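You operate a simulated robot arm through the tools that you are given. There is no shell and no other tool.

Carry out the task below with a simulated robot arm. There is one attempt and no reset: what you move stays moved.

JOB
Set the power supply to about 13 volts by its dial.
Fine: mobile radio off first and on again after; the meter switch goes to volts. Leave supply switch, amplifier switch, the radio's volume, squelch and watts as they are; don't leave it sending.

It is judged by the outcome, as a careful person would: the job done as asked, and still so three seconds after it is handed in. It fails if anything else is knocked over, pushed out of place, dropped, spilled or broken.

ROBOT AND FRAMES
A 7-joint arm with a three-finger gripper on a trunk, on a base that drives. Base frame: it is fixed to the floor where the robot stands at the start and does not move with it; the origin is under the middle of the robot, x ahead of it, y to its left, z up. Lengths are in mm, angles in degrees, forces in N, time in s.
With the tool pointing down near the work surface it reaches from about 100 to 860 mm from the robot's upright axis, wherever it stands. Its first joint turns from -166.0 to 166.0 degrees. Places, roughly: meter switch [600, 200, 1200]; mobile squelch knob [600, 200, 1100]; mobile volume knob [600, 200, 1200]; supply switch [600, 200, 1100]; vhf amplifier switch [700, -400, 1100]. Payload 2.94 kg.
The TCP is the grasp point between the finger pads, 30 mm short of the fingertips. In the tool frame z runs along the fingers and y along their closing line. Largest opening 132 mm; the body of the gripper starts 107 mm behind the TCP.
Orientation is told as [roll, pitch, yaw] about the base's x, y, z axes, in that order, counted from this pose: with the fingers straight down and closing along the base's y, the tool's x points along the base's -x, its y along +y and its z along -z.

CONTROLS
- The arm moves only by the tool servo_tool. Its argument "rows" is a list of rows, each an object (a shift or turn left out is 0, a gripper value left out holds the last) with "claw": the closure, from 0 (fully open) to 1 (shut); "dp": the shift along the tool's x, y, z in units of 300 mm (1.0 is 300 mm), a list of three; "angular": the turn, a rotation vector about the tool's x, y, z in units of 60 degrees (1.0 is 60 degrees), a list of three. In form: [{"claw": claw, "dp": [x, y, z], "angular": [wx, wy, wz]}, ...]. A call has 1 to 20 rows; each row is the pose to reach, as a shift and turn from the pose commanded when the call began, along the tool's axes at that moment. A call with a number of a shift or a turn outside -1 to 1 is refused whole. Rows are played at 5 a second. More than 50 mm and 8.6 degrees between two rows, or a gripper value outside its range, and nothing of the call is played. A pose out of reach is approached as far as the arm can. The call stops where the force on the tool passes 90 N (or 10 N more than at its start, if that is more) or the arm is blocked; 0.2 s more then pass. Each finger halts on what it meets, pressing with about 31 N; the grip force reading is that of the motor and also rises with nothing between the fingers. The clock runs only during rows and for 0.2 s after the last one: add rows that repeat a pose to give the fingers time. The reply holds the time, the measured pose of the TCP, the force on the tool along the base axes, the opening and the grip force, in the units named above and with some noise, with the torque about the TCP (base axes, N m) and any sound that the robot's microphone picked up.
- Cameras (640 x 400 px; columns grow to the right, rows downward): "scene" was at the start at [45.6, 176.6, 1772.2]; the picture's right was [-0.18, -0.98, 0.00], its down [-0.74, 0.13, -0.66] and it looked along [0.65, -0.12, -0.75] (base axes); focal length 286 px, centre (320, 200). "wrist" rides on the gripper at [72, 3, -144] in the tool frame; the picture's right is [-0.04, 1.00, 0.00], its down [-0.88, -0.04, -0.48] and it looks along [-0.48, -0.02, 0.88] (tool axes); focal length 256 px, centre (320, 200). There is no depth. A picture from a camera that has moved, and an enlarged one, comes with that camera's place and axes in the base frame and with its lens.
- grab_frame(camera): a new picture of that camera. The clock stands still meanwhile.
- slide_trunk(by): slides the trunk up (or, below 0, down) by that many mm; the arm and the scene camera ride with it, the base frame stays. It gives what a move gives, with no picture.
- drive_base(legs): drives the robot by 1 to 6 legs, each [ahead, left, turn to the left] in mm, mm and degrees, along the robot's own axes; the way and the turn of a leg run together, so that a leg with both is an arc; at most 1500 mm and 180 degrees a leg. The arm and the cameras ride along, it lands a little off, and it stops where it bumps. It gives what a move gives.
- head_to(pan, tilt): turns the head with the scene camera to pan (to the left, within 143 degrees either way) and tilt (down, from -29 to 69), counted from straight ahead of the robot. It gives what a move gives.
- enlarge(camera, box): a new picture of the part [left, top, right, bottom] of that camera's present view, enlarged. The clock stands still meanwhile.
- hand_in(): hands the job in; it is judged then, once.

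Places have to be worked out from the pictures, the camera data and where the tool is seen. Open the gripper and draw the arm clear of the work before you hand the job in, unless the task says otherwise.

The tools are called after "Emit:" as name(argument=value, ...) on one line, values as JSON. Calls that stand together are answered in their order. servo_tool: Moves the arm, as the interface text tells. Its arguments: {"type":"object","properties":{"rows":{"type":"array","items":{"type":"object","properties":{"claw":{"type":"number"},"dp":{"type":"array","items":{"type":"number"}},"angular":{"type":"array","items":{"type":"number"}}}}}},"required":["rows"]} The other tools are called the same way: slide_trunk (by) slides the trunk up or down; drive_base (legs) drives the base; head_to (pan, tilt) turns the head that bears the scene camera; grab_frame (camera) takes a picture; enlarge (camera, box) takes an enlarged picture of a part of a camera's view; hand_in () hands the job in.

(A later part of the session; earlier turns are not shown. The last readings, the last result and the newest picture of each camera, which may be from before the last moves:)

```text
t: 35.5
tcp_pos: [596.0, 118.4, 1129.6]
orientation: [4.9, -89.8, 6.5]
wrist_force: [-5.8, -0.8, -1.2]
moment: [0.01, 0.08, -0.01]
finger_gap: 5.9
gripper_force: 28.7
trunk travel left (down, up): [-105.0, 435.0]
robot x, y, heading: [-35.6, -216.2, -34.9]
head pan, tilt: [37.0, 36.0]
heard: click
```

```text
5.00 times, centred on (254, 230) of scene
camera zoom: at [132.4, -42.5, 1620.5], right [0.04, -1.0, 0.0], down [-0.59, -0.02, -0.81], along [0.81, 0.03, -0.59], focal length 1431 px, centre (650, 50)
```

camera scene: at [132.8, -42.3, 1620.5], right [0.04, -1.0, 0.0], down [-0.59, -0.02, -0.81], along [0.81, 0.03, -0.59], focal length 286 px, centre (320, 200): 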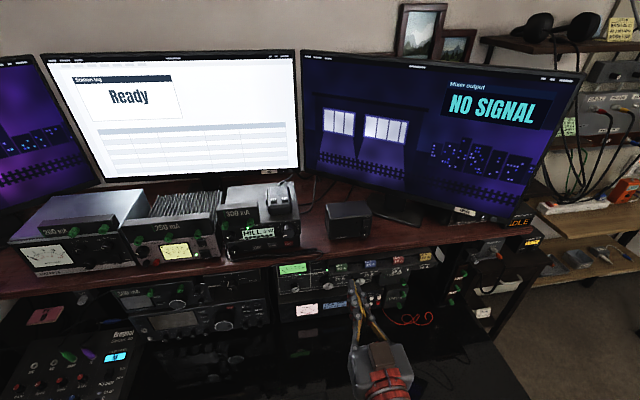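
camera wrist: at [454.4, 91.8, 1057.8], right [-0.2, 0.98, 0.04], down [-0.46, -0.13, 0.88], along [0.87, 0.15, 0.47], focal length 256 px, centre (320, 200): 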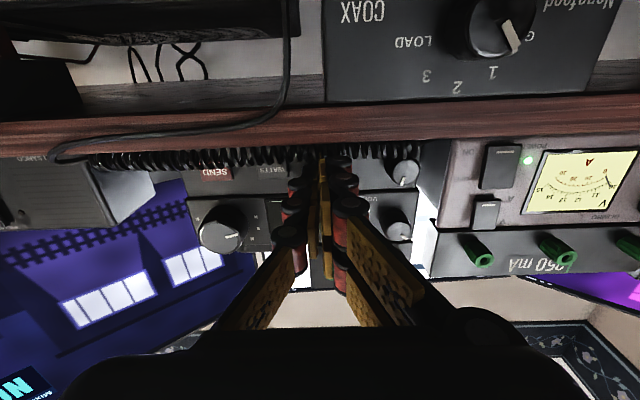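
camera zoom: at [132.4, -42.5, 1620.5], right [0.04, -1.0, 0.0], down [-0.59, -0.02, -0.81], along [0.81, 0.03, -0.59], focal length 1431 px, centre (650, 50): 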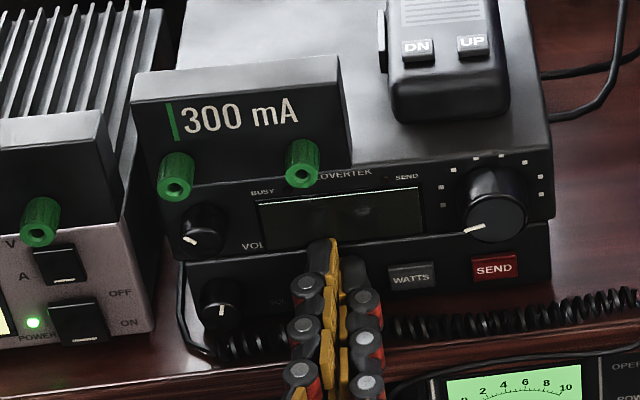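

A click was heard and the display went dark: the radio is off (press pose TCP ≈ (595, 117.5, 1130)). I back straight off and move to stand in front of the meter switch's upper (V) end.

Emit:
servo_tool(rows=[{"dp": [0, 0, -0.133]}, {"dp": [0, 0, -0.267]}, {"dp": [-0.04, 0.132, -0.253]}, {"dp": [-0.08, 0.264, -0.239]}, {"dp": [-0.127, 0.396, -0.225]}, {"dp": [-0.127, 0.396, -0.225]}])

Emit:
enlarge(camera="wrist", box=[240, 90, 400, 190])

Emit:
grab_frame(camera="scene")

Emit:
enlarge(camera="scene", box=[110, 180, 238, 260])

```text
t: 37.1
tcp_pos: [549.7, 159.3, 1180.8]
orientation: [124.3, -89.2, -119.2]
wrist_force: [0.0, -0.3, -0.1]
moment: [-0.02, 0.01, 0.01]
finger_gap: 0.0
gripper_force: 28.6
trunk travel left (down, up): [-105.0, 435.0]
robot x, y, heading: [-35.9, -221.7, -35.0]
head pan, tilt: [37.0, 36.0]
stopped in row 6: the arm was blocked; the commanded pose is now the measured one
```

```text
4.00 times, centred on (320, 140) of wrist
camera zoom: at [407.8, 150.0, 1105.9], right [-0.09, 0.99, 0.06], down [-0.48, -0.09, 0.87], along [0.87, 0.05, 0.48], focal length 1024 px, centre (320, 440)
```

zoom: 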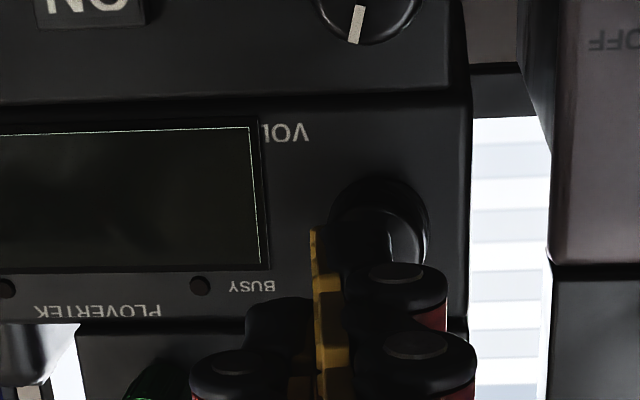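

```text
taken
camera scene: at [133.2, -42.8, 1620.5], right [0.04, -1.0, 0.0], down [-0.59, -0.02, -0.81], along [0.81, 0.03, -0.59], focal length 286 px, centre (320, 200)
```

scene: 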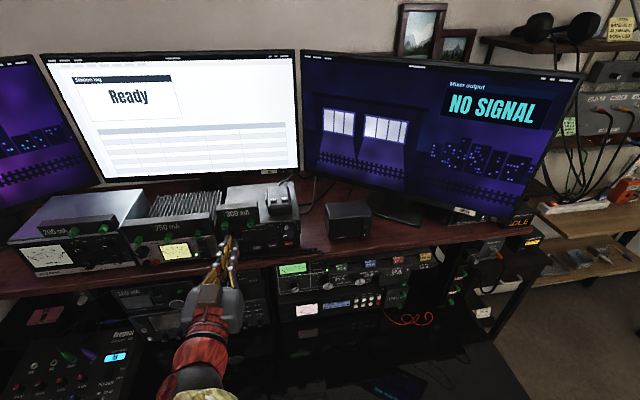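

```text
5.00 times, centred on (174, 220) of scene
camera zoom: at [133.2, -42.8, 1620.5], right [0.04, -1.0, 0.0], down [-0.59, -0.02, -0.81], along [0.81, 0.03, -0.59], focal length 1431 px, centre (1050, 100)
```

zoom: 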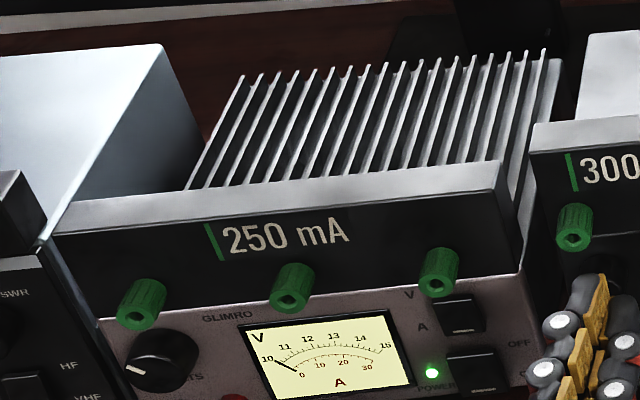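

The arm stopped, blocked, partway at (550, 159, 1181) with the tips near the VOL knob but with no force on the tool. I check the knob and the arm's surroundings before moving again.

Emit:
enlarge(camera="scene", box=[190, 190, 318, 270])

Emit:
grab_frame(camera="wrist")

Emit:
head_to(pan=0, tilt=60)

Emit:
grab_frame(camera="scene")

Emit:
head_to(pan=-70, tilt=60)

Emit:
grab_frame(camera="scene")

```text
5.00 times, centred on (254, 230) of scene
camera zoom: at [133.2, -42.8, 1620.5], right [0.04, -1.0, 0.0], down [-0.59, -0.02, -0.81], along [0.81, 0.03, -0.59], focal length 1431 px, centre (650, 50)
```

zoom: 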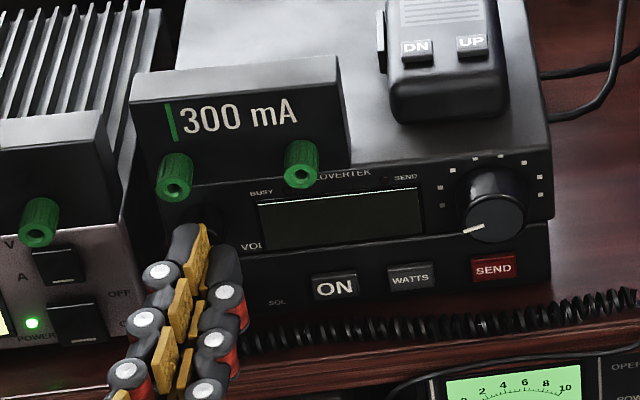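

```text
taken
camera wrist: at [407.8, 150.0, 1105.9], right [-0.09, 0.99, 0.06], down [-0.48, -0.09, 0.87], along [0.87, 0.05, 0.48], focal length 256 px, centre (320, 200)
```

wrist: 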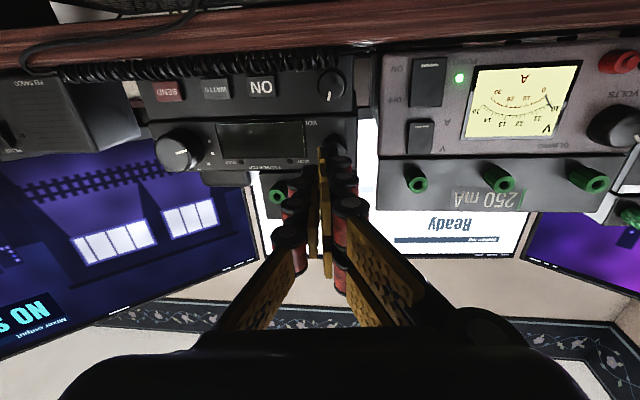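

```text
t: 38.1
tcp_pos: [549.8, 160.0, 1180.3]
orientation: [124.6, -89.1, -119.4]
wrist_force: [0.0, 0.6, 0.8]
moment: [-0.01, 0.01, 0.01]
finger_gap: 0.1
gripper_force: 28.8
trunk travel left (down, up): [-105.0, 435.0]
robot x, y, heading: [-38.0, -218.7, -35.1]
head pan, tilt: [0.0, 60.0]
```

```text
taken
camera scene: at [100.3, -83.7, 1587.7], right [-0.57, -0.82, 0.0], down [-0.71, 0.5, -0.5], along [0.41, -0.29, -0.87], focal length 286 px, centre (320, 200)
```

scene: 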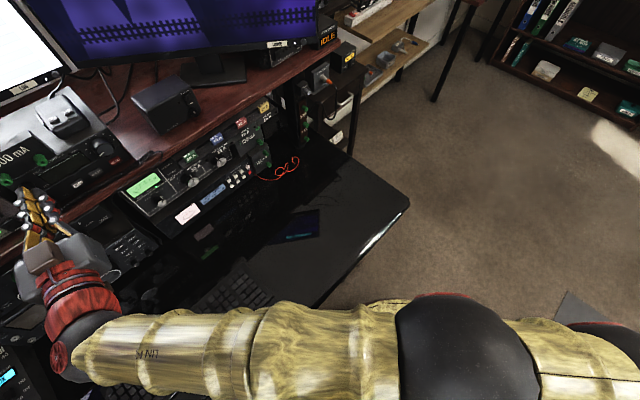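

```text
t: 39.5
tcp_pos: [550.7, 160.1, 1181.2]
orientation: [124.2, -89.2, -119.1]
wrist_force: [0.3, -0.3, 0.1]
moment: [0.0, 0.01, 0.0]
finger_gap: 0.2
gripper_force: 29.2
trunk travel left (down, up): [-105.0, 435.0]
robot x, y, heading: [-36.0, -218.0, -35.0]
head pan, tilt: [-70.0, 60.0]
```

```text
taken
camera scene: at [28.4, -109.9, 1587.7], right [-0.97, 0.26, 0.0], down [0.22, 0.84, -0.5], along [-0.13, -0.48, -0.87], focal length 286 px, centre (320, 200)
```

scene: 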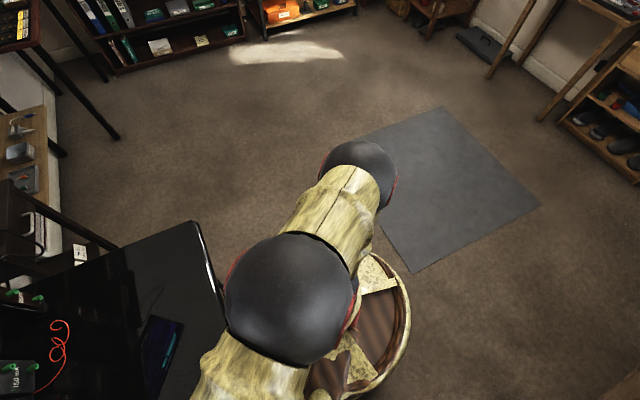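

The knob seems untouched and nothing obvious obstructs the arm; it was probably lagging near a joint limit. I'll back off slowly in small steps.

Emit:
servo_tool(rows=[{"dp": [0, 0, -0.03]}, {"dp": [0, 0, -0.06]}, {"dp": [0, 0, -0.09]}, {"dp": [0, 0, -0.12]}, {"dp": [0, 0, -0.15]}, {"dp": [0, 0, -0.18]}, {"dp": [0, 0, -0.18]}])

Emit:
head_to(pan=37, tilt=36)

Emit:
enlarge(camera="scene", box=[190, 190, 318, 270])

Emit:
enlarge(camera="wrist", box=[220, 80, 420, 205])

```text
t: 41.3
tcp_pos: [529.2, 108.6, 1158.3]
orientation: [-45.7, -89.1, 45.6]
wrist_force: [0.2, 0.9, 0.0]
moment: [0.01, 0.01, -0.05]
finger_gap: 0.1
gripper_force: 28.7
trunk travel left (down, up): [-105.0, 435.0]
robot x, y, heading: [-35.4, -218.1, -35.1]
head pan, tilt: [-70.0, 60.0]
stopped in row 7: the arm was blocked; the commanded pose is now the measured one
```

```text
t: 43.2
tcp_pos: [530.7, 109.8, 1158.9]
orientation: [-47.0, -88.9, 47.1]
wrist_force: [0.1, -0.9, -0.5]
moment: [-0.04, 0.0, 0.06]
finger_gap: 0.0
gripper_force: 28.2
trunk travel left (down, up): [-105.0, 435.0]
robot x, y, heading: [-40.4, -216.5, -35.0]
head pan, tilt: [37.0, 36.0]
```

```text
5.00 times, centred on (254, 230) of scene
camera zoom: at [133.0, -42.5, 1620.4], right [0.04, -1.0, 0.0], down [-0.59, -0.02, -0.81], along [0.81, 0.03, -0.59], focal length 1431 px, centre (650, 50)
```

zoom: 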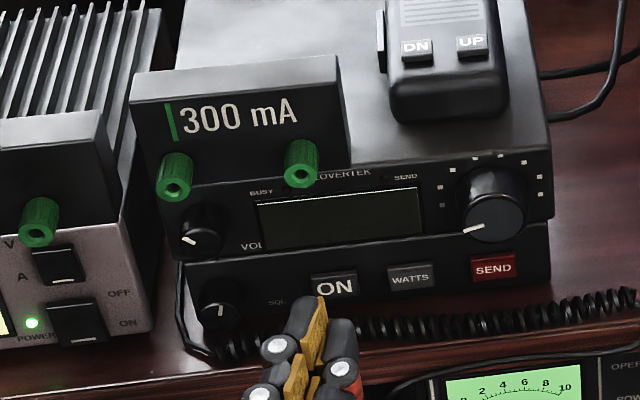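

```text
3.20 times, centred on (320, 142) of wrist
camera zoom: at [385.9, 110.7, 1087.4], right [0.0, 1.0, 0.03], down [-0.47, -0.03, 0.88], along [0.89, -0.01, 0.47], focal length 819 px, centre (320, 384)
```

zoom: 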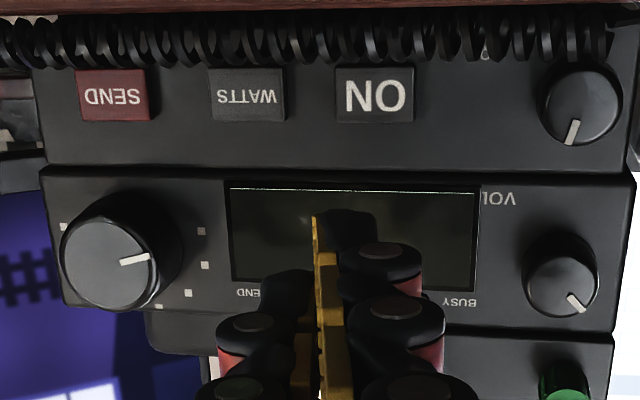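

The VOL pointer is unchanged. It seems the arm was too folded (elbow against the trunk/head mast) when retracting, so I'll drive the base back and left to about (-95, -130), which should suit all three controls.

Emit:
drive_base(legs=[[-98, 39, 0]])

Emit:
grab_frame(camera="scene")

```text
t: 44.4
tcp_pos: [472.4, 197.7, 1159.1]
orientation: [-46.3, -89.0, 46.3]
wrist_force: [-0.7, -0.4, -0.2]
moment: [-0.03, 0.01, 0.01]
finger_gap: 0.0
gripper_force: 29.1
trunk travel left (down, up): [-105.0, 435.0]
robot x, y, heading: [-97.3, -130.6, -34.9]
head pan, tilt: [37.0, 36.0]
```

```text
taken
camera scene: at [75.5, 45.4, 1620.4], right [0.03, -1.0, 0.0], down [-0.59, -0.02, -0.81], along [0.81, 0.03, -0.59], focal length 286 px, centre (320, 200)
```

scene: 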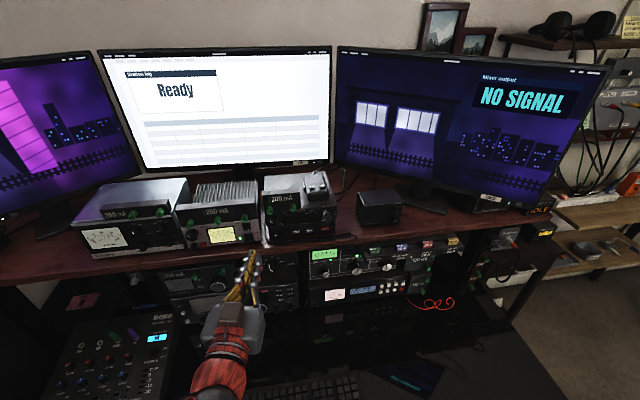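

Base is at (-97, -131). Now I yaw the tool back to 12° and stand ~60 mm before the meter switch's upper end.

Emit:
servo_tool(rows=[{"dp": [-0.01, 0.025, 0.03], "angular": [-0.05, 0, 0]}, {"dp": [-0.02, 0.05, 0.06], "angular": [-0.1, 0, 0]}, {"dp": [-0.03, 0.076, 0.09], "angular": [-0.15, 0, 0]}, {"dp": [-0.03, 0.076, 0.111], "angular": [-0.195, 0, 0]}, {"dp": [-0.03, 0.076, 0.111], "angular": [-0.195, 0, 0]}])

Emit:
enlarge(camera="wrist", box=[220, 70, 420, 195])

Emit:
enlarge(camera="scene", box=[170, 180, 298, 260])

```text
t: 45.6
tcp_pos: [506.0, 220.6, 1166.7]
orientation: [-35.1, -89.0, 47.0]
wrist_force: [0.5, -0.4, -0.8]
moment: [0.02, 0.01, 0.06]
finger_gap: 0.3
gripper_force: 28.5
trunk travel left (down, up): [-105.0, 435.0]
robot x, y, heading: [-98.6, -130.4, -35.1]
head pan, tilt: [37.0, 36.0]
```

```text
3.20 times, centred on (320, 132) of wrist
camera zoom: at [364.0, 192.4, 1095.9], right [-0.2, 0.98, 0.03], down [-0.45, -0.12, 0.89], along [0.87, 0.17, 0.46], focal length 819 px, centre (320, 416)
```

zoom: 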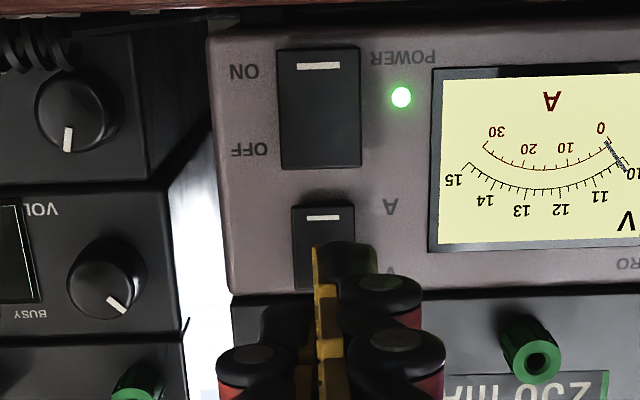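

```text
5.00 times, centred on (234, 220) of scene
camera zoom: at [75.3, 45.5, 1620.5], right [0.03, -1.0, 0.0], down [-0.59, -0.02, -0.81], along [0.81, 0.03, -0.59], focal length 1431 px, centre (750, 100)
```

zoom: 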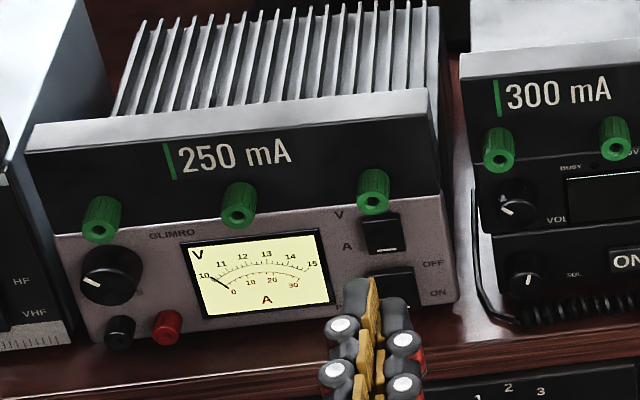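

The tool tracks well now and is laterally aligned with the meter switch (z 1149–1173, post above from ~1180). I pitch the tool ~7° nose-down so the fingertips' upper edge leads onto the V end, and close to ~30 mm.

Emit:
servo_tool(rows=[{"dp": [-0.013, -0.005, 0.03], "angular": [0, 0.06, 0]}, {"dp": [-0.026, -0.01, 0.07], "angular": [0, 0.117, 0]}, {"dp": [-0.026, -0.01, 0.1], "angular": [0, 0.117, 0]}, {"dp": [-0.026, -0.01, 0.1], "angular": [0, 0.117, 0]}])

Emit:
enlarge(camera="wrist", box=[220, 70, 420, 195])

Emit:
enlarge(camera="scene", box=[202, 200, 282, 250])

```text
t: 46.6
tcp_pos: [536.0, 223.2, 1173.9]
orientation: [-4.1, -82.1, 15.9]
wrist_force: [0.6, 0.9, -0.4]
moment: [0.01, -0.04, -0.01]
finger_gap: 0.0
gripper_force: 28.6
trunk travel left (down, up): [-105.0, 435.0]
robot x, y, heading: [-96.0, -127.1, -35.2]
head pan, tilt: [37.0, 36.0]
```

```text
3.20 times, centred on (320, 132) of wrist
camera zoom: at [386.9, 194.6, 1121.4], right [-0.2, 0.98, 0.03], down [-0.34, -0.1, 0.94], along [0.92, 0.17, 0.35], focal length 819 px, centre (320, 416)
```

zoom: 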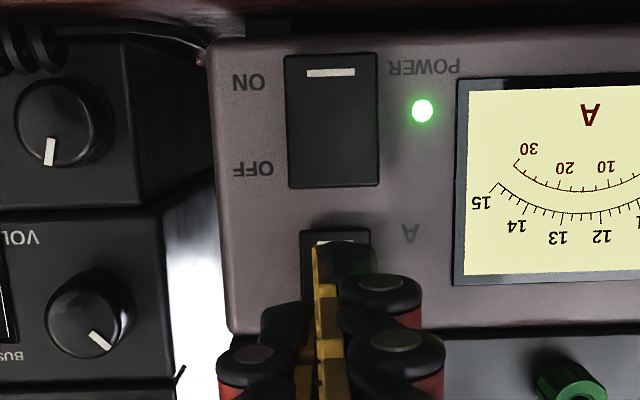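

```text
8.00 times, centred on (242, 225) of scene
camera zoom: at [75.5, 45.7, 1620.4], right [0.03, -1.0, 0.0], down [-0.59, -0.02, -0.81], along [0.81, 0.03, -0.59], focal length 2290 px, centre (944, 0)
```

zoom: 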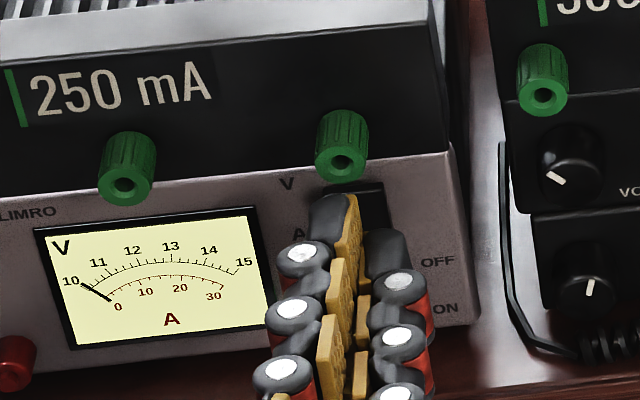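

Alignment is good in both views (fingers centred on the switch, clear below the green post). I shift 3 mm right and creep forward.

Emit:
servo_tool(rows=[{"dp": [0, -0.01, 0.02]}, {"dp": [0, -0.01, 0.04]}, {"dp": [0, -0.01, 0.055]}, {"dp": [0, -0.01, 0.065]}, {"dp": [0, -0.01, 0.073]}, {"dp": [0, -0.01, 0.08]}])

Emit:
enlarge(camera="wrist", box=[220, 70, 420, 195])

Emit:
enlarge(camera="scene", box=[202, 200, 282, 250])

```text
t: 47.9
tcp_pos: [547.9, 222.2, 1172.2]
orientation: [-3.6, -82.2, 15.3]
wrist_force: [-59.9, -24.8, 4.9]
moment: [0.53, -1.2, -0.1]
finger_gap: 0.2
gripper_force: 29.1
trunk travel left (down, up): [-105.0, 435.0]
robot x, y, heading: [-100.0, -133.0, -35.0]
head pan, tilt: [37.0, 36.0]
stopped in row 6: the force on the tool passed its limit at 95 N (the readings are from after the stop); the commanded pose is now the measured one
```

```text
3.20 times, centred on (320, 132) of wrist
camera zoom: at [399.0, 194.2, 1119.4], right [-0.2, 0.98, 0.03], down [-0.34, -0.1, 0.94], along [0.92, 0.18, 0.35], focal length 819 px, centre (320, 416)
```

zoom: 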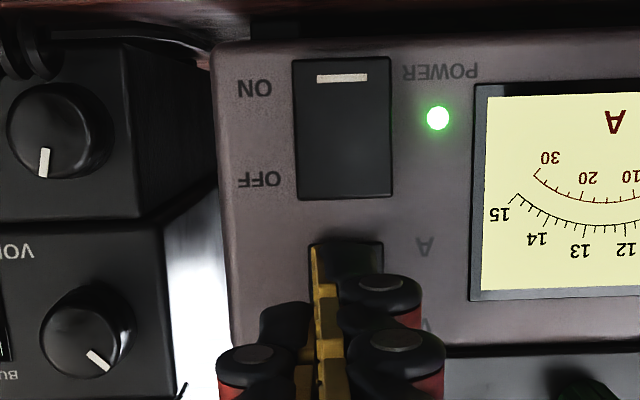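

```text
8.00 times, centred on (242, 225) of scene
camera zoom: at [64.9, 41.9, 1621.9], right [0.04, -1.0, 0.0], down [-0.58, -0.02, -0.81], along [0.81, 0.03, -0.58], focal length 2290 px, centre (944, 0)
```

zoom: 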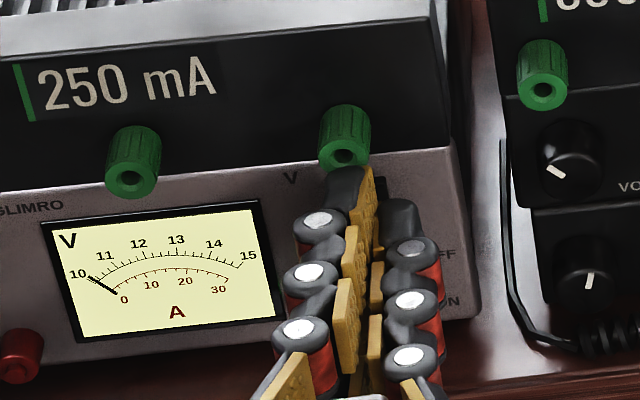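

Force limit hit 17 mm early — the upper edge of the finger seems to have met the green post, so it's too high. Back off immediately and check that nothing moved.

Emit:
servo_tool(rows=[{"dp": [0, 0, -0.02]}, {"dp": [0, 0, -0.05]}, {"dp": [0, 0, -0.1]}, {"dp": [0, 0, -0.1]}, {"dp": [0, 0, -0.1]}])

Emit:
enlarge(camera="scene", box=[202, 200, 282, 250])

Emit:
grab_frame(camera="wrist")

Emit:
grab_frame(camera="scene")

```text
t: 49.1
tcp_pos: [525.9, 219.8, 1171.8]
orientation: [-4.2, -81.8, 16.2]
wrist_force: [-0.4, -0.2, 0.1]
moment: [0.0, 0.03, 0.01]
finger_gap: 0.3
gripper_force: 28.5
trunk travel left (down, up): [-105.0, 435.0]
robot x, y, heading: [-92.7, -129.3, -35.3]
head pan, tilt: [37.0, 36.0]
```

```text
8.00 times, centred on (242, 225) of scene
camera zoom: at [74.2, 45.6, 1620.4], right [0.04, -1.0, 0.0], down [-0.59, -0.02, -0.81], along [0.81, 0.03, -0.59], focal length 2290 px, centre (944, 0)
```

zoom: 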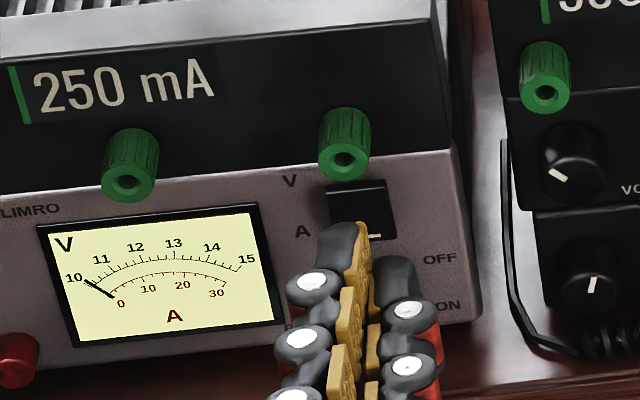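

```text
taken
camera wrist: at [377.1, 190.2, 1119.4], right [-0.2, 0.98, 0.03], down [-0.33, -0.1, 0.94], along [0.92, 0.18, 0.35], focal length 256 px, centre (320, 200)
```

wrist: 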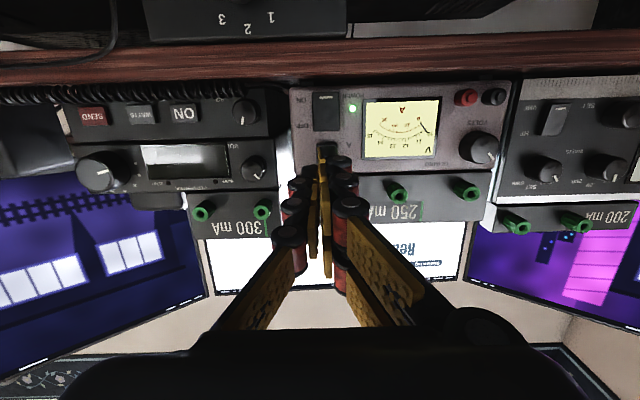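

```text
taken
camera scene: at [74.2, 45.6, 1620.4], right [0.04, -1.0, 0.0], down [-0.59, -0.02, -0.81], along [0.81, 0.03, -0.59], focal length 286 px, centre (320, 200)
```

scene: 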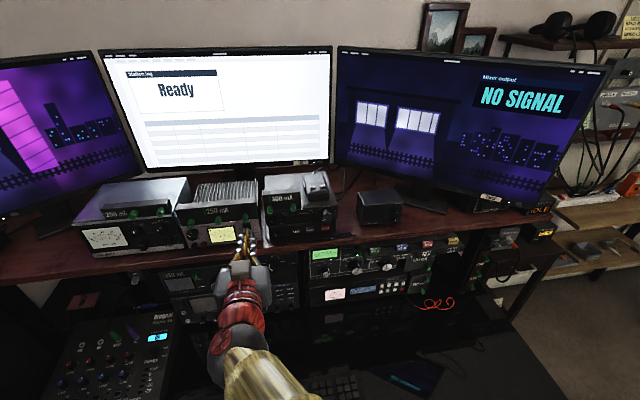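

Nothing visibly shifted (supply, posts and meter where they were). The post's front is at x≈576 with its underside at z≈1185, and the fingers are ~34 mm tall in this attitude; rolling the tool 90° puts the longer finger (12 mm thick) on top, which fits under the post. I level the tool, back off a bit, and roll.

Emit:
servo_tool(rows=[{"dp": [0, 0, -0.05], "angular": [0, -0.07, 0]}, {"dp": [0, 0, -0.1], "angular": [0, -0.138, 0]}, {"dp": [0, 0, -0.1], "angular": [0, -0.138, 0]}])

Emit:
servo_tool(rows=[{"angular": [0, 0, 0.125]}, {"angular": [0, 0, 0.25]}, {"angular": [0, 0, 0.375]}, {"angular": [0, 0, 0.5]}, {"angular": [0, 0, 0.625]}, {"angular": [0, 0, 0.75]}, {"angular": [0, 0, 0.875]}, {"angular": [0, 0, 1.0]}, {"angular": [0, 0, 1.0]}])

Emit:
servo_tool(rows=[{"angular": [0, 0, 0.125]}, {"angular": [0, 0, 0.25]}, {"angular": [0, 0, 0.375]}, {"angular": [0, 0, 0.5]}, {"angular": [0, 0, 0.5]}])

Emit:
grab_frame(camera="wrist")

Emit:
enlarge(camera="scene", box=[170, 190, 298, 270])

```text
t: 49.9
tcp_pos: [498.2, 212.7, 1176.5]
orientation: [-104.7, -89.4, 116.6]
wrist_force: [-0.7, 0.3, 0.1]
moment: [-0.01, -0.01, -0.01]
finger_gap: 0.0
gripper_force: 28.3
trunk travel left (down, up): [-105.0, 435.0]
robot x, y, heading: [-98.5, -134.3, -34.9]
head pan, tilt: [37.0, 36.0]
```

```text
t: 51.9
tcp_pos: [492.0, 226.4, 1223.0]
orientation: [87.4, -31.6, -77.7]
wrist_force: [0.2, -0.4, 0.0]
moment: [0.03, 0.03, 0.0]
finger_gap: 0.0
gripper_force: 28.5
out of reach, approached as far as the arm can: row 6, 7, 8, 9
trunk travel left (down, up): [-105.0, 435.0]
robot x, y, heading: [-98.4, -133.3, -35.1]
head pan, tilt: [37.0, 36.0]
```

```text
t: 53.1
tcp_pos: [508.2, 225.5, 1319.9]
orientation: [85.0, -2.2, -77.6]
wrist_force: [-0.1, 0.7, -0.6]
moment: [-0.02, 0.02, -0.01]
finger_gap: 0.0
gripper_force: 28.8
out of reach, approached as far as the arm can: row 1, 2, 3, 4, 5
trunk travel left (down, up): [-105.0, 435.0]
robot x, y, heading: [-93.3, -133.7, -35.0]
head pan, tilt: [37.0, 36.0]
```

```text
taken
camera wrist: at [352.4, 265.4, 1332.0], right [0.08, 0.02, 1.0], down [-0.28, -0.96, 0.04], along [0.96, -0.28, -0.08], focal length 256 px, centre (320, 200)
```

wrist: 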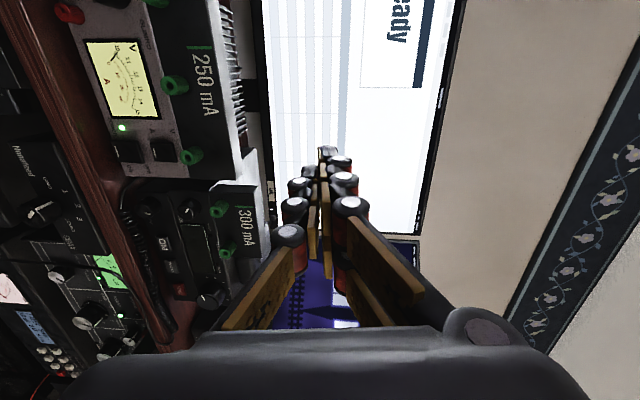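

```text
5.00 times, centred on (234, 230) of scene
camera zoom: at [74.2, 45.4, 1620.4], right [0.04, -1.0, 0.0], down [-0.59, -0.02, -0.81], along [0.81, 0.03, -0.59], focal length 1431 px, centre (750, 50)
```

zoom: 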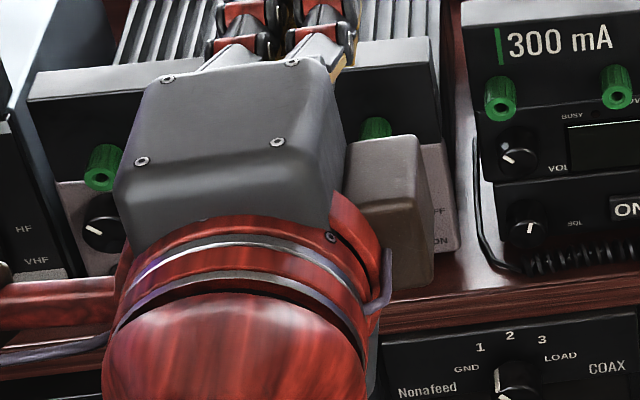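

The rolled attitude isn't reachable at that height. Better idea: unrolled but nose-down ~30°, so that only the finger's upper corner leads — it then fits under the post and presses just the V end. I roll back first, up here in the clear.

Emit:
servo_tool(rows=[{"angular": [0, 0, -0.125]}, {"angular": [0, 0, -0.25]}, {"angular": [0, 0, -0.375]}, {"angular": [0, 0, -0.5]}, {"angular": [0, 0, -0.625]}, {"angular": [0, 0, -0.75]}, {"angular": [0, 0, -0.875]}, {"angular": [0, 0, -1.0]}, {"angular": [0, 0, -1.0]}])

Emit:
servo_tool(rows=[{"angular": [0, 0, -0.125]}, {"angular": [0, 0, -0.25]}, {"angular": [0, 0, -0.375]}, {"angular": [0, 0, -0.48]}, {"angular": [0, 0, -0.48]}])

Emit:
grab_frame(camera="wrist")

```text
t: 55.1
tcp_pos: [507.8, 226.9, 1321.1]
orientation: [79.5, -62.0, -68.5]
wrist_force: [-0.1, 0.6, 0.5]
moment: [0.01, -0.04, 0.02]
finger_gap: 0.0
gripper_force: 28.8
trunk travel left (down, up): [-105.0, 435.0]
robot x, y, heading: [-97.3, -127.1, -34.9]
head pan, tilt: [37.0, 36.0]
```

```text
t: 56.3
tcp_pos: [508.4, 226.2, 1320.3]
orientation: [-15.0, -84.9, 27.2]
wrist_force: [-0.2, 0.7, 0.8]
moment: [-0.02, 0.0, -0.02]
finger_gap: 0.0
gripper_force: 28.2
trunk travel left (down, up): [-105.0, 435.0]
robot x, y, heading: [-99.9, -132.0, -35.2]
head pan, tilt: [37.0, 36.0]
```

```text
taken
camera wrist: at [362.3, 196.5, 1260.1], right [-0.21, 0.98, 0.02], down [-0.39, -0.1, 0.92], along [0.9, 0.19, 0.4], focal length 256 px, centre (320, 200)
```

wrist: 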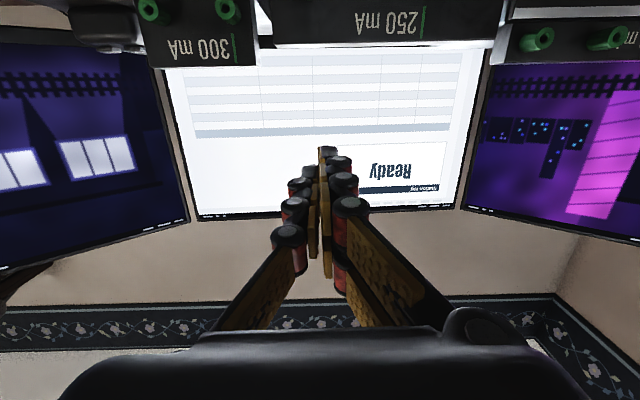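

Back to upright at z≈1320 with 5° nose-down. Now I pitch down to ~30° and descend to 60 mm before the switch along the tool axis.

Emit:
servo_tool(rows=[{"dp": [0.1, -0.012, 0.005], "angular": [0, 0.1, 0]}, {"dp": [0.2, -0.024, 0.01], "angular": [0, 0.21, 0]}, {"dp": [0.3, -0.036, 0.015], "angular": [0, 0.32, 0]}, {"dp": [0.404, -0.047, 0.02], "angular": [0, 0.417, 0]}, {"dp": [0.404, -0.047, 0.02], "angular": [0, 0.417, 0]}])

Emit:
enlarge(camera="wrist", box=[220, 80, 420, 205])

Emit:
enlarge(camera="scene", box=[202, 200, 282, 250])

```text
t: 57.5
tcp_pos: [507.5, 212.0, 1199.5]
orientation: [-2.5, -60.1, 14.5]
wrist_force: [0.3, -0.9, -0.5]
moment: [0.02, -0.04, -0.01]
finger_gap: 0.0
gripper_force: 28.1
trunk travel left (down, up): [-105.0, 435.0]
robot x, y, heading: [-97.0, -129.6, -34.9]
head pan, tilt: [37.0, 36.0]
```

```text
3.20 times, centred on (320, 142) of wrist
camera zoom: at [350.6, 179.0, 1208.3], right [-0.19, 0.98, 0.02], down [0.03, -0.01, 1.0], along [0.98, 0.19, -0.03], focal length 819 px, centre (320, 384)
```

zoom: 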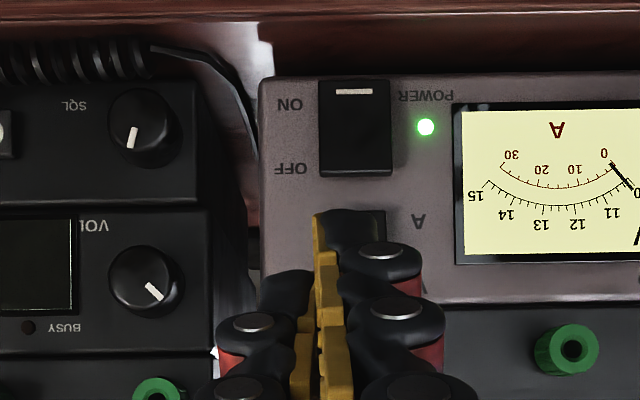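

```text
8.00 times, centred on (242, 225) of scene
camera zoom: at [74.4, 45.7, 1620.4], right [0.04, -1.0, 0.0], down [-0.59, -0.02, -0.81], along [0.81, 0.03, -0.59], focal length 2290 px, centre (944, 0)
```

zoom: 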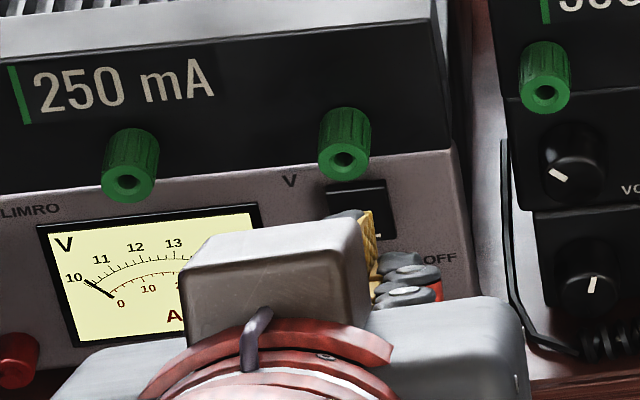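

At 30° nose-down, aligned within 3 mm. I nudge left 3 mm, down ~3 mm, and advance to ~10 mm short of contact.

Emit:
servo_tool(rows=[{"dp": [0.012, 0.01, 0.0]}, {"dp": [0.012, 0.01, 0.05]}, {"dp": [0.012, 0.01, 0.1]}, {"dp": [0.012, 0.01, 0.13]}, {"dp": [0.012, 0.01, 0.15]}, {"dp": [0.012, 0.01, 0.15]}])

Emit:
enlarge(camera="wrist", box=[220, 80, 420, 205])

Emit:
enlarge(camera="scene", box=[202, 200, 282, 250])

```text
t: 58.9
tcp_pos: [543.1, 220.6, 1175.3]
orientation: [-2.5, -60.0, 14.5]
wrist_force: [-0.4, -0.6, 0.1]
moment: [-0.02, 0.0, 0.04]
finger_gap: 0.0
gripper_force: 28.6
trunk travel left (down, up): [-105.0, 435.0]
robot x, y, heading: [-96.6, -128.9, -34.9]
head pan, tilt: [37.0, 36.0]
```

```text
3.20 times, centred on (320, 142) of wrist
camera zoom: at [386.3, 188.8, 1182.5], right [-0.19, 0.98, 0.02], down [0.03, -0.01, 1.0], along [0.98, 0.19, -0.03], focal length 819 px, centre (320, 384)
```

zoom: 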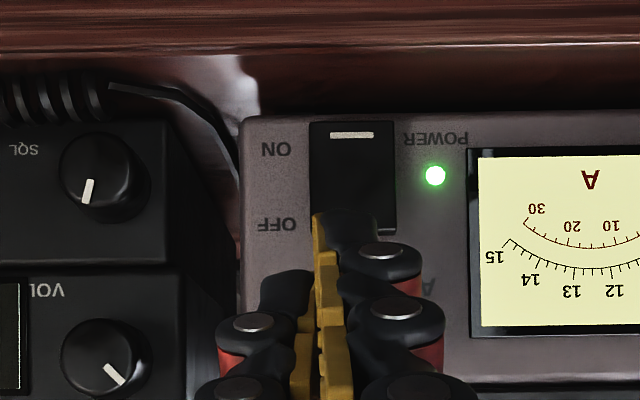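

```text
8.00 times, centred on (242, 225) of scene
camera zoom: at [74.3, 45.6, 1620.4], right [0.04, -1.0, 0.0], down [-0.59, -0.02, -0.81], along [0.81, 0.03, -0.59], focal length 2290 px, centre (944, 0)
```

zoom: 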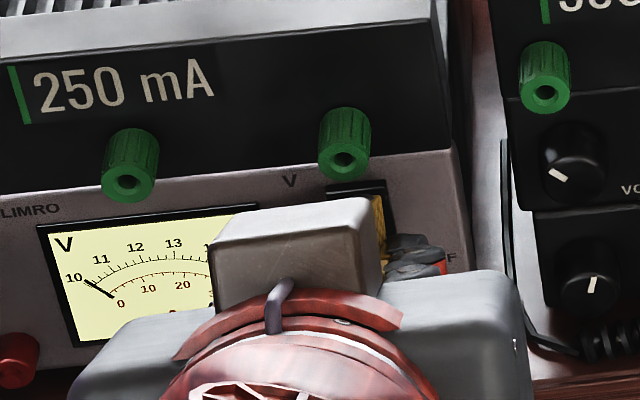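

Clear so far. Creep forward along the tool axis in 2 mm steps.

Emit:
servo_tool(rows=[{"dp": [0, 0, 0.007]}, {"dp": [0, 0, 0.014]}, {"dp": [0, 0, 0.021]}, {"dp": [0, 0, 0.028]}, {"dp": [0, 0, 0.034]}])

Emit:
enlarge(camera="scene", box=[202, 200, 282, 250])

```text
t: 60.1
tcp_pos: [552.8, 222.5, 1168.9]
orientation: [-2.4, -60.1, 14.5]
wrist_force: [-0.9, 0.7, 0.1]
moment: [0.0, -0.02, 0.0]
finger_gap: 0.2
gripper_force: 28.8
trunk travel left (down, up): [-105.0, 435.0]
robot x, y, heading: [-96.8, -130.4, -34.8]
head pan, tilt: [37.0, 36.0]
```

```text
8.00 times, centred on (242, 225) of scene
camera zoom: at [74.2, 45.6, 1620.4], right [0.04, -1.0, 0.0], down [-0.59, -0.02, -0.81], along [0.81, 0.03, -0.59], focal length 2290 px, centre (944, 0)
```

zoom: 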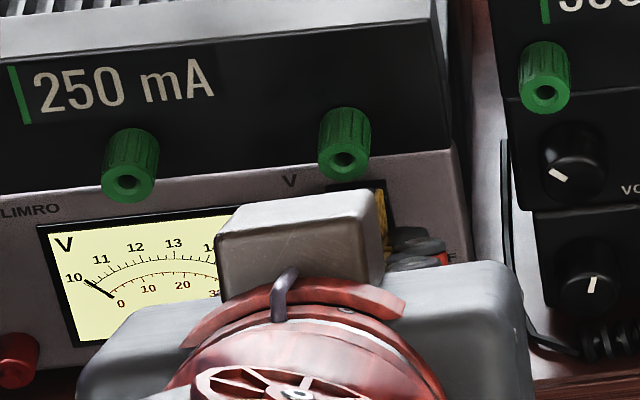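

Still free. The corner should now be level with the V end, so I push horizontally (along the panel normal) in 1.5 mm steps.

Emit:
servo_tool(rows=[{"dp": [-0.0025, 0, 0.0043]}, {"dp": [-0.005, 0, 0.0087]}, {"dp": [-0.0075, 0, 0.013]}, {"dp": [-0.01, 0, 0.0173]}])

Emit:
enlarge(camera="wrist", box=[220, 80, 420, 205])

Emit:
enlarge(camera="scene", box=[202, 200, 282, 250])

```text
t: 61.1
tcp_pos: [557.7, 223.7, 1170.2]
orientation: [-2.4, -60.1, 14.5]
wrist_force: [-5.4, -1.2, -1.2]
moment: [-0.01, 0.03, 0.04]
finger_gap: 0.3
gripper_force: 28.6
trunk travel left (down, up): [-105.0, 435.0]
robot x, y, heading: [-95.0, -131.4, -35.2]
head pan, tilt: [37.0, 36.0]
```

```text
3.20 times, centred on (320, 142) of wrist
camera zoom: at [399.8, 191.9, 1177.5], right [-0.19, 0.98, 0.02], down [0.03, -0.01, 1.0], along [0.98, 0.19, -0.03], focal length 819 px, centre (320, 384)
```

zoom: 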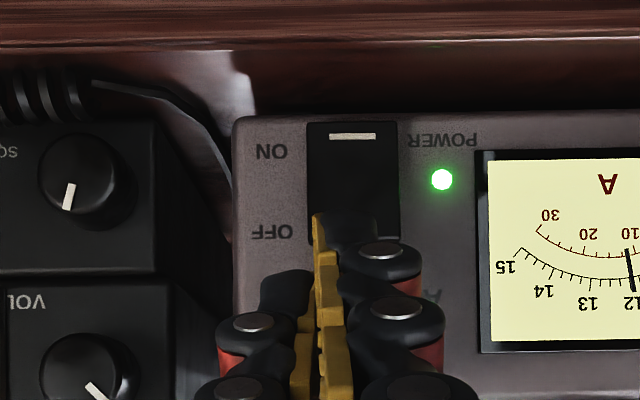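

```text
8.00 times, centred on (242, 225) of scene
camera zoom: at [73.2, 45.3, 1620.6], right [0.04, -1.0, 0.0], down [-0.59, -0.02, -0.81], along [0.81, 0.03, -0.59], focal length 2290 px, centre (944, 0)
```

zoom: 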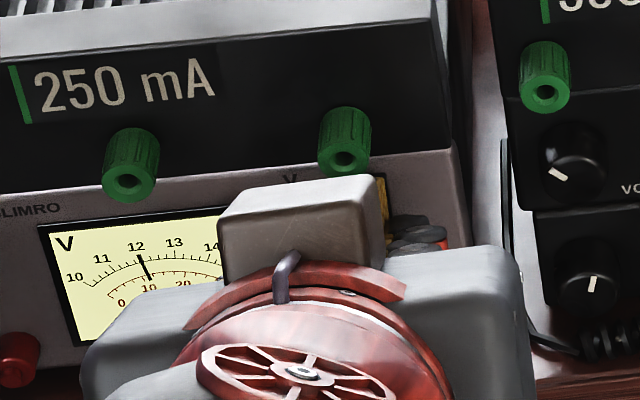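

The needle jumped to about 12 V: the switch is on volts. I withdraw along the tool axis and check.

Emit:
servo_tool(rows=[{"dp": [0.005, 0, -0.01]}, {"dp": [0.01, 0, -0.05]}, {"dp": [0.01, 0, -0.12]}, {"dp": [0.01, 0, -0.19]}, {"dp": [0.01, 0, -0.26]}, {"dp": [0.01, 0, -0.26]}])

Emit:
grab_frame(camera="wrist")

Emit:
enlarge(camera="wrist", box=[270, 80, 470, 205])

Emit:
enlarge(camera="scene", box=[170, 190, 298, 270])

```text
t: 62.5
tcp_pos: [489.2, 208.5, 1206.0]
orientation: [-2.4, -60.0, 14.5]
wrist_force: [-0.4, 0.4, 0.4]
moment: [0.04, 0.05, -0.04]
finger_gap: 0.1
gripper_force: 28.8
trunk travel left (down, up): [-105.0, 435.0]
robot x, y, heading: [-95.8, -129.9, -34.8]
head pan, tilt: [37.0, 36.0]
```

```text
taken
camera wrist: at [332.3, 178.1, 1214.3], right [-0.19, 0.98, 0.02], down [0.03, -0.01, 1.0], along [0.98, 0.19, -0.03], focal length 256 px, centre (320, 200)
```

wrist: 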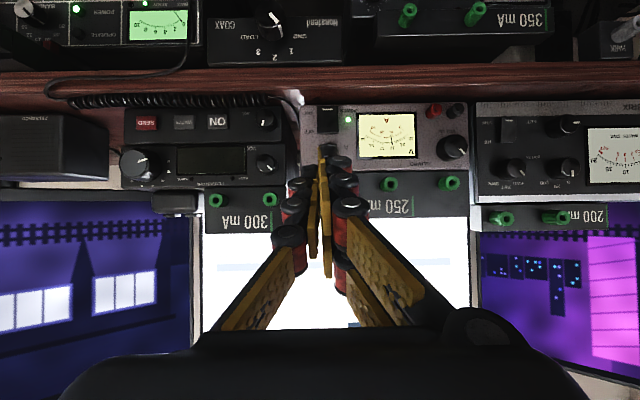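

```text
3.20 times, centred on (370, 142) of wrist
camera zoom: at [332.3, 178.1, 1214.3], right [-0.19, 0.98, 0.02], down [0.03, -0.01, 1.0], along [0.98, 0.19, -0.03], focal length 819 px, centre (160, 384)
```

zoom: 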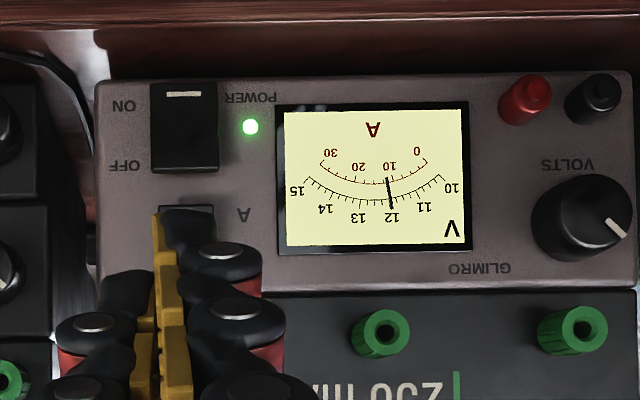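

```text
5.00 times, centred on (234, 230) of scene
camera zoom: at [73.8, 45.4, 1620.5], right [0.04, -1.0, 0.0], down [-0.59, -0.02, -0.81], along [0.81, 0.03, -0.59], focal length 1431 px, centre (750, 50)
```

zoom: 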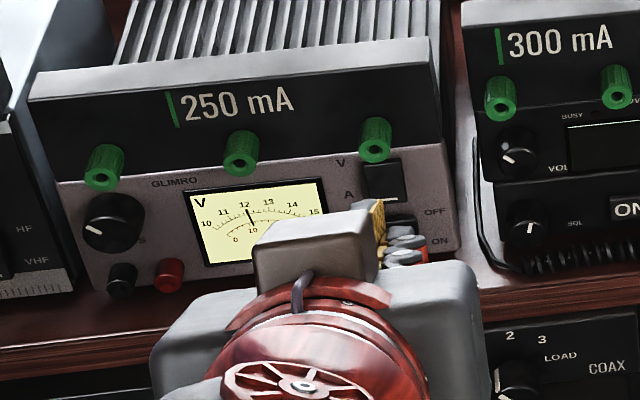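

Meter reads about 12.1 V on the volts scale, everything else in place. Before gripping the dial I zoom in on it from both cameras to fix its place, size and protrusion.

Emit:
enlarge(camera="wrist", box=[416, 110, 496, 160])

Emit:
enlarge(camera="scene", box=[170, 210, 234, 250])

```text
8.00 times, centred on (456, 135) of wrist
camera zoom: at [332.3, 178.1, 1214.3], right [-0.19, 0.98, 0.02], down [0.03, -0.01, 1.0], along [0.98, 0.19, -0.03], focal length 2048 px, centre (-768, 720)
```

zoom: 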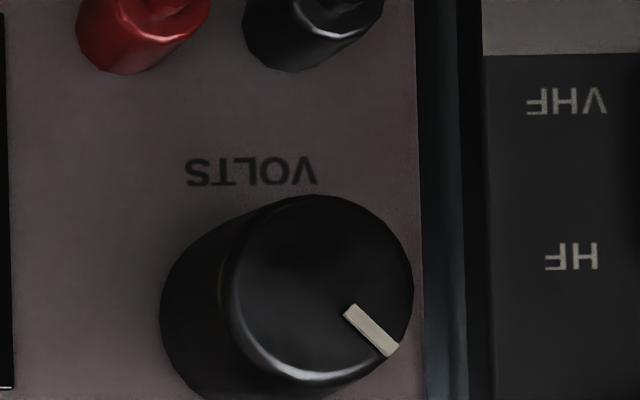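

```text
10.00 times, centred on (202, 230) of scene
camera zoom: at [73.8, 45.4, 1620.5], right [0.04, -1.0, 0.0], down [-0.59, -0.02, -0.81], along [0.81, 0.03, -0.59], focal length 2863 px, centre (1500, -100)
```

zoom: 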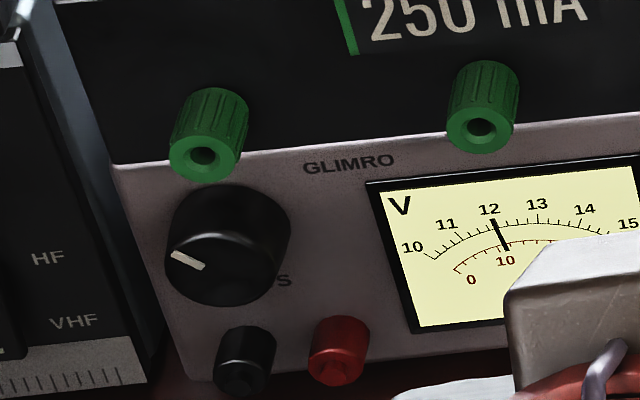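

The dial is ~25 mm across with its front near x≈550, on axis at about (y 362, z 1155.5); the post above ends at z≈1185 and terminals start below z≈1130. I level the tool, open to ~37 mm, and move to 70 mm in front of the dial, then roll −20° so one grip gives a ~50° clockwise turn.

Emit:
servo_tool(rows=[{"claw": 0.72, "dp": [0.027, 0.09, 0.02], "angular": [0, -0.1, 0]}, {"dp": [0.054, 0.18, 0.04], "angular": [0, -0.2, 0]}, {"dp": [0.082, 0.27, 0.06], "angular": [0, -0.3, 0]}, {"dp": [0.11, 0.36, 0.08], "angular": [0, -0.4, 0]}, {"dp": [0.137, 0.45, 0.099], "angular": [0, -0.5, 0]}, {"dp": [0.137, 0.45, 0.099], "angular": [0, -0.5, 0]}])

Emit:
servo_tool(rows=[{"angular": [0, 0, -0.11]}, {"angular": [0, 0, -0.22]}, {"angular": [0, 0, -0.333]}, {"angular": [0, 0, -0.333]}])

Emit:
grab_frame(camera="wrist")

Emit:
enlarge(camera="scene", box=[130, 190, 258, 270])

```text
t: 64.1
tcp_pos: [513.1, 279.9, 1202.1]
orientation: [151.7, -86.7, -145.4]
wrist_force: [-1.0, 0.3, -1.1]
moment: [0.03, -0.02, 0.0]
finger_gap: 37.1
gripper_force: 0.1
trunk travel left (down, up): [-105.0, 435.0]
robot x, y, heading: [-95.0, -132.9, -34.8]
head pan, tilt: [37.0, 36.0]
stopped in row 6: the arm was blocked; the commanded pose is now the measured one
```

```text
t: 65.1
tcp_pos: [517.4, 276.1, 1191.0]
orientation: [-96.8, -70.8, 102.1]
wrist_force: [0.2, 0.5, 0.0]
moment: [0.0, -0.01, -0.02]
finger_gap: 37.0
gripper_force: 0.0
trunk travel left (down, up): [-105.0, 435.0]
robot x, y, heading: [-93.8, -133.2, -34.9]
head pan, tilt: [37.0, 36.0]
```

```text
taken
camera wrist: at [379.1, 240.3, 1115.0], right [-0.09, 0.95, -0.29], down [-0.53, 0.2, 0.82], along [0.84, 0.22, 0.49], focal length 256 px, centre (320, 200)
```

wrist: 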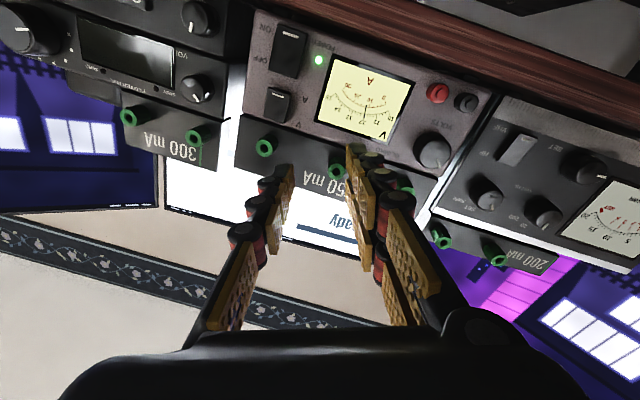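

```text
5.00 times, centred on (194, 230) of scene
camera zoom: at [74.2, 45.6, 1620.4], right [0.04, -1.0, 0.0], down [-0.59, -0.02, -0.81], along [0.81, 0.03, -0.59], focal length 1431 px, centre (950, 50)
```

zoom: 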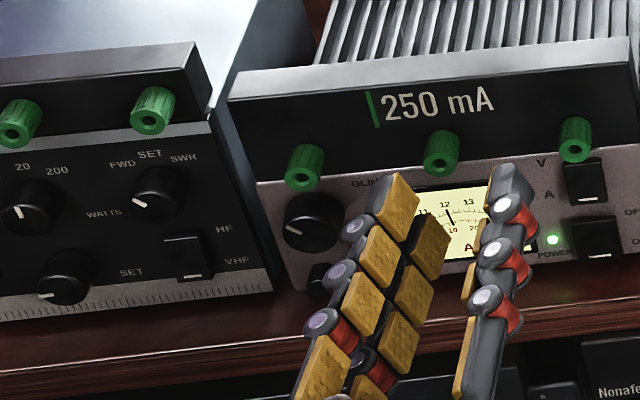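

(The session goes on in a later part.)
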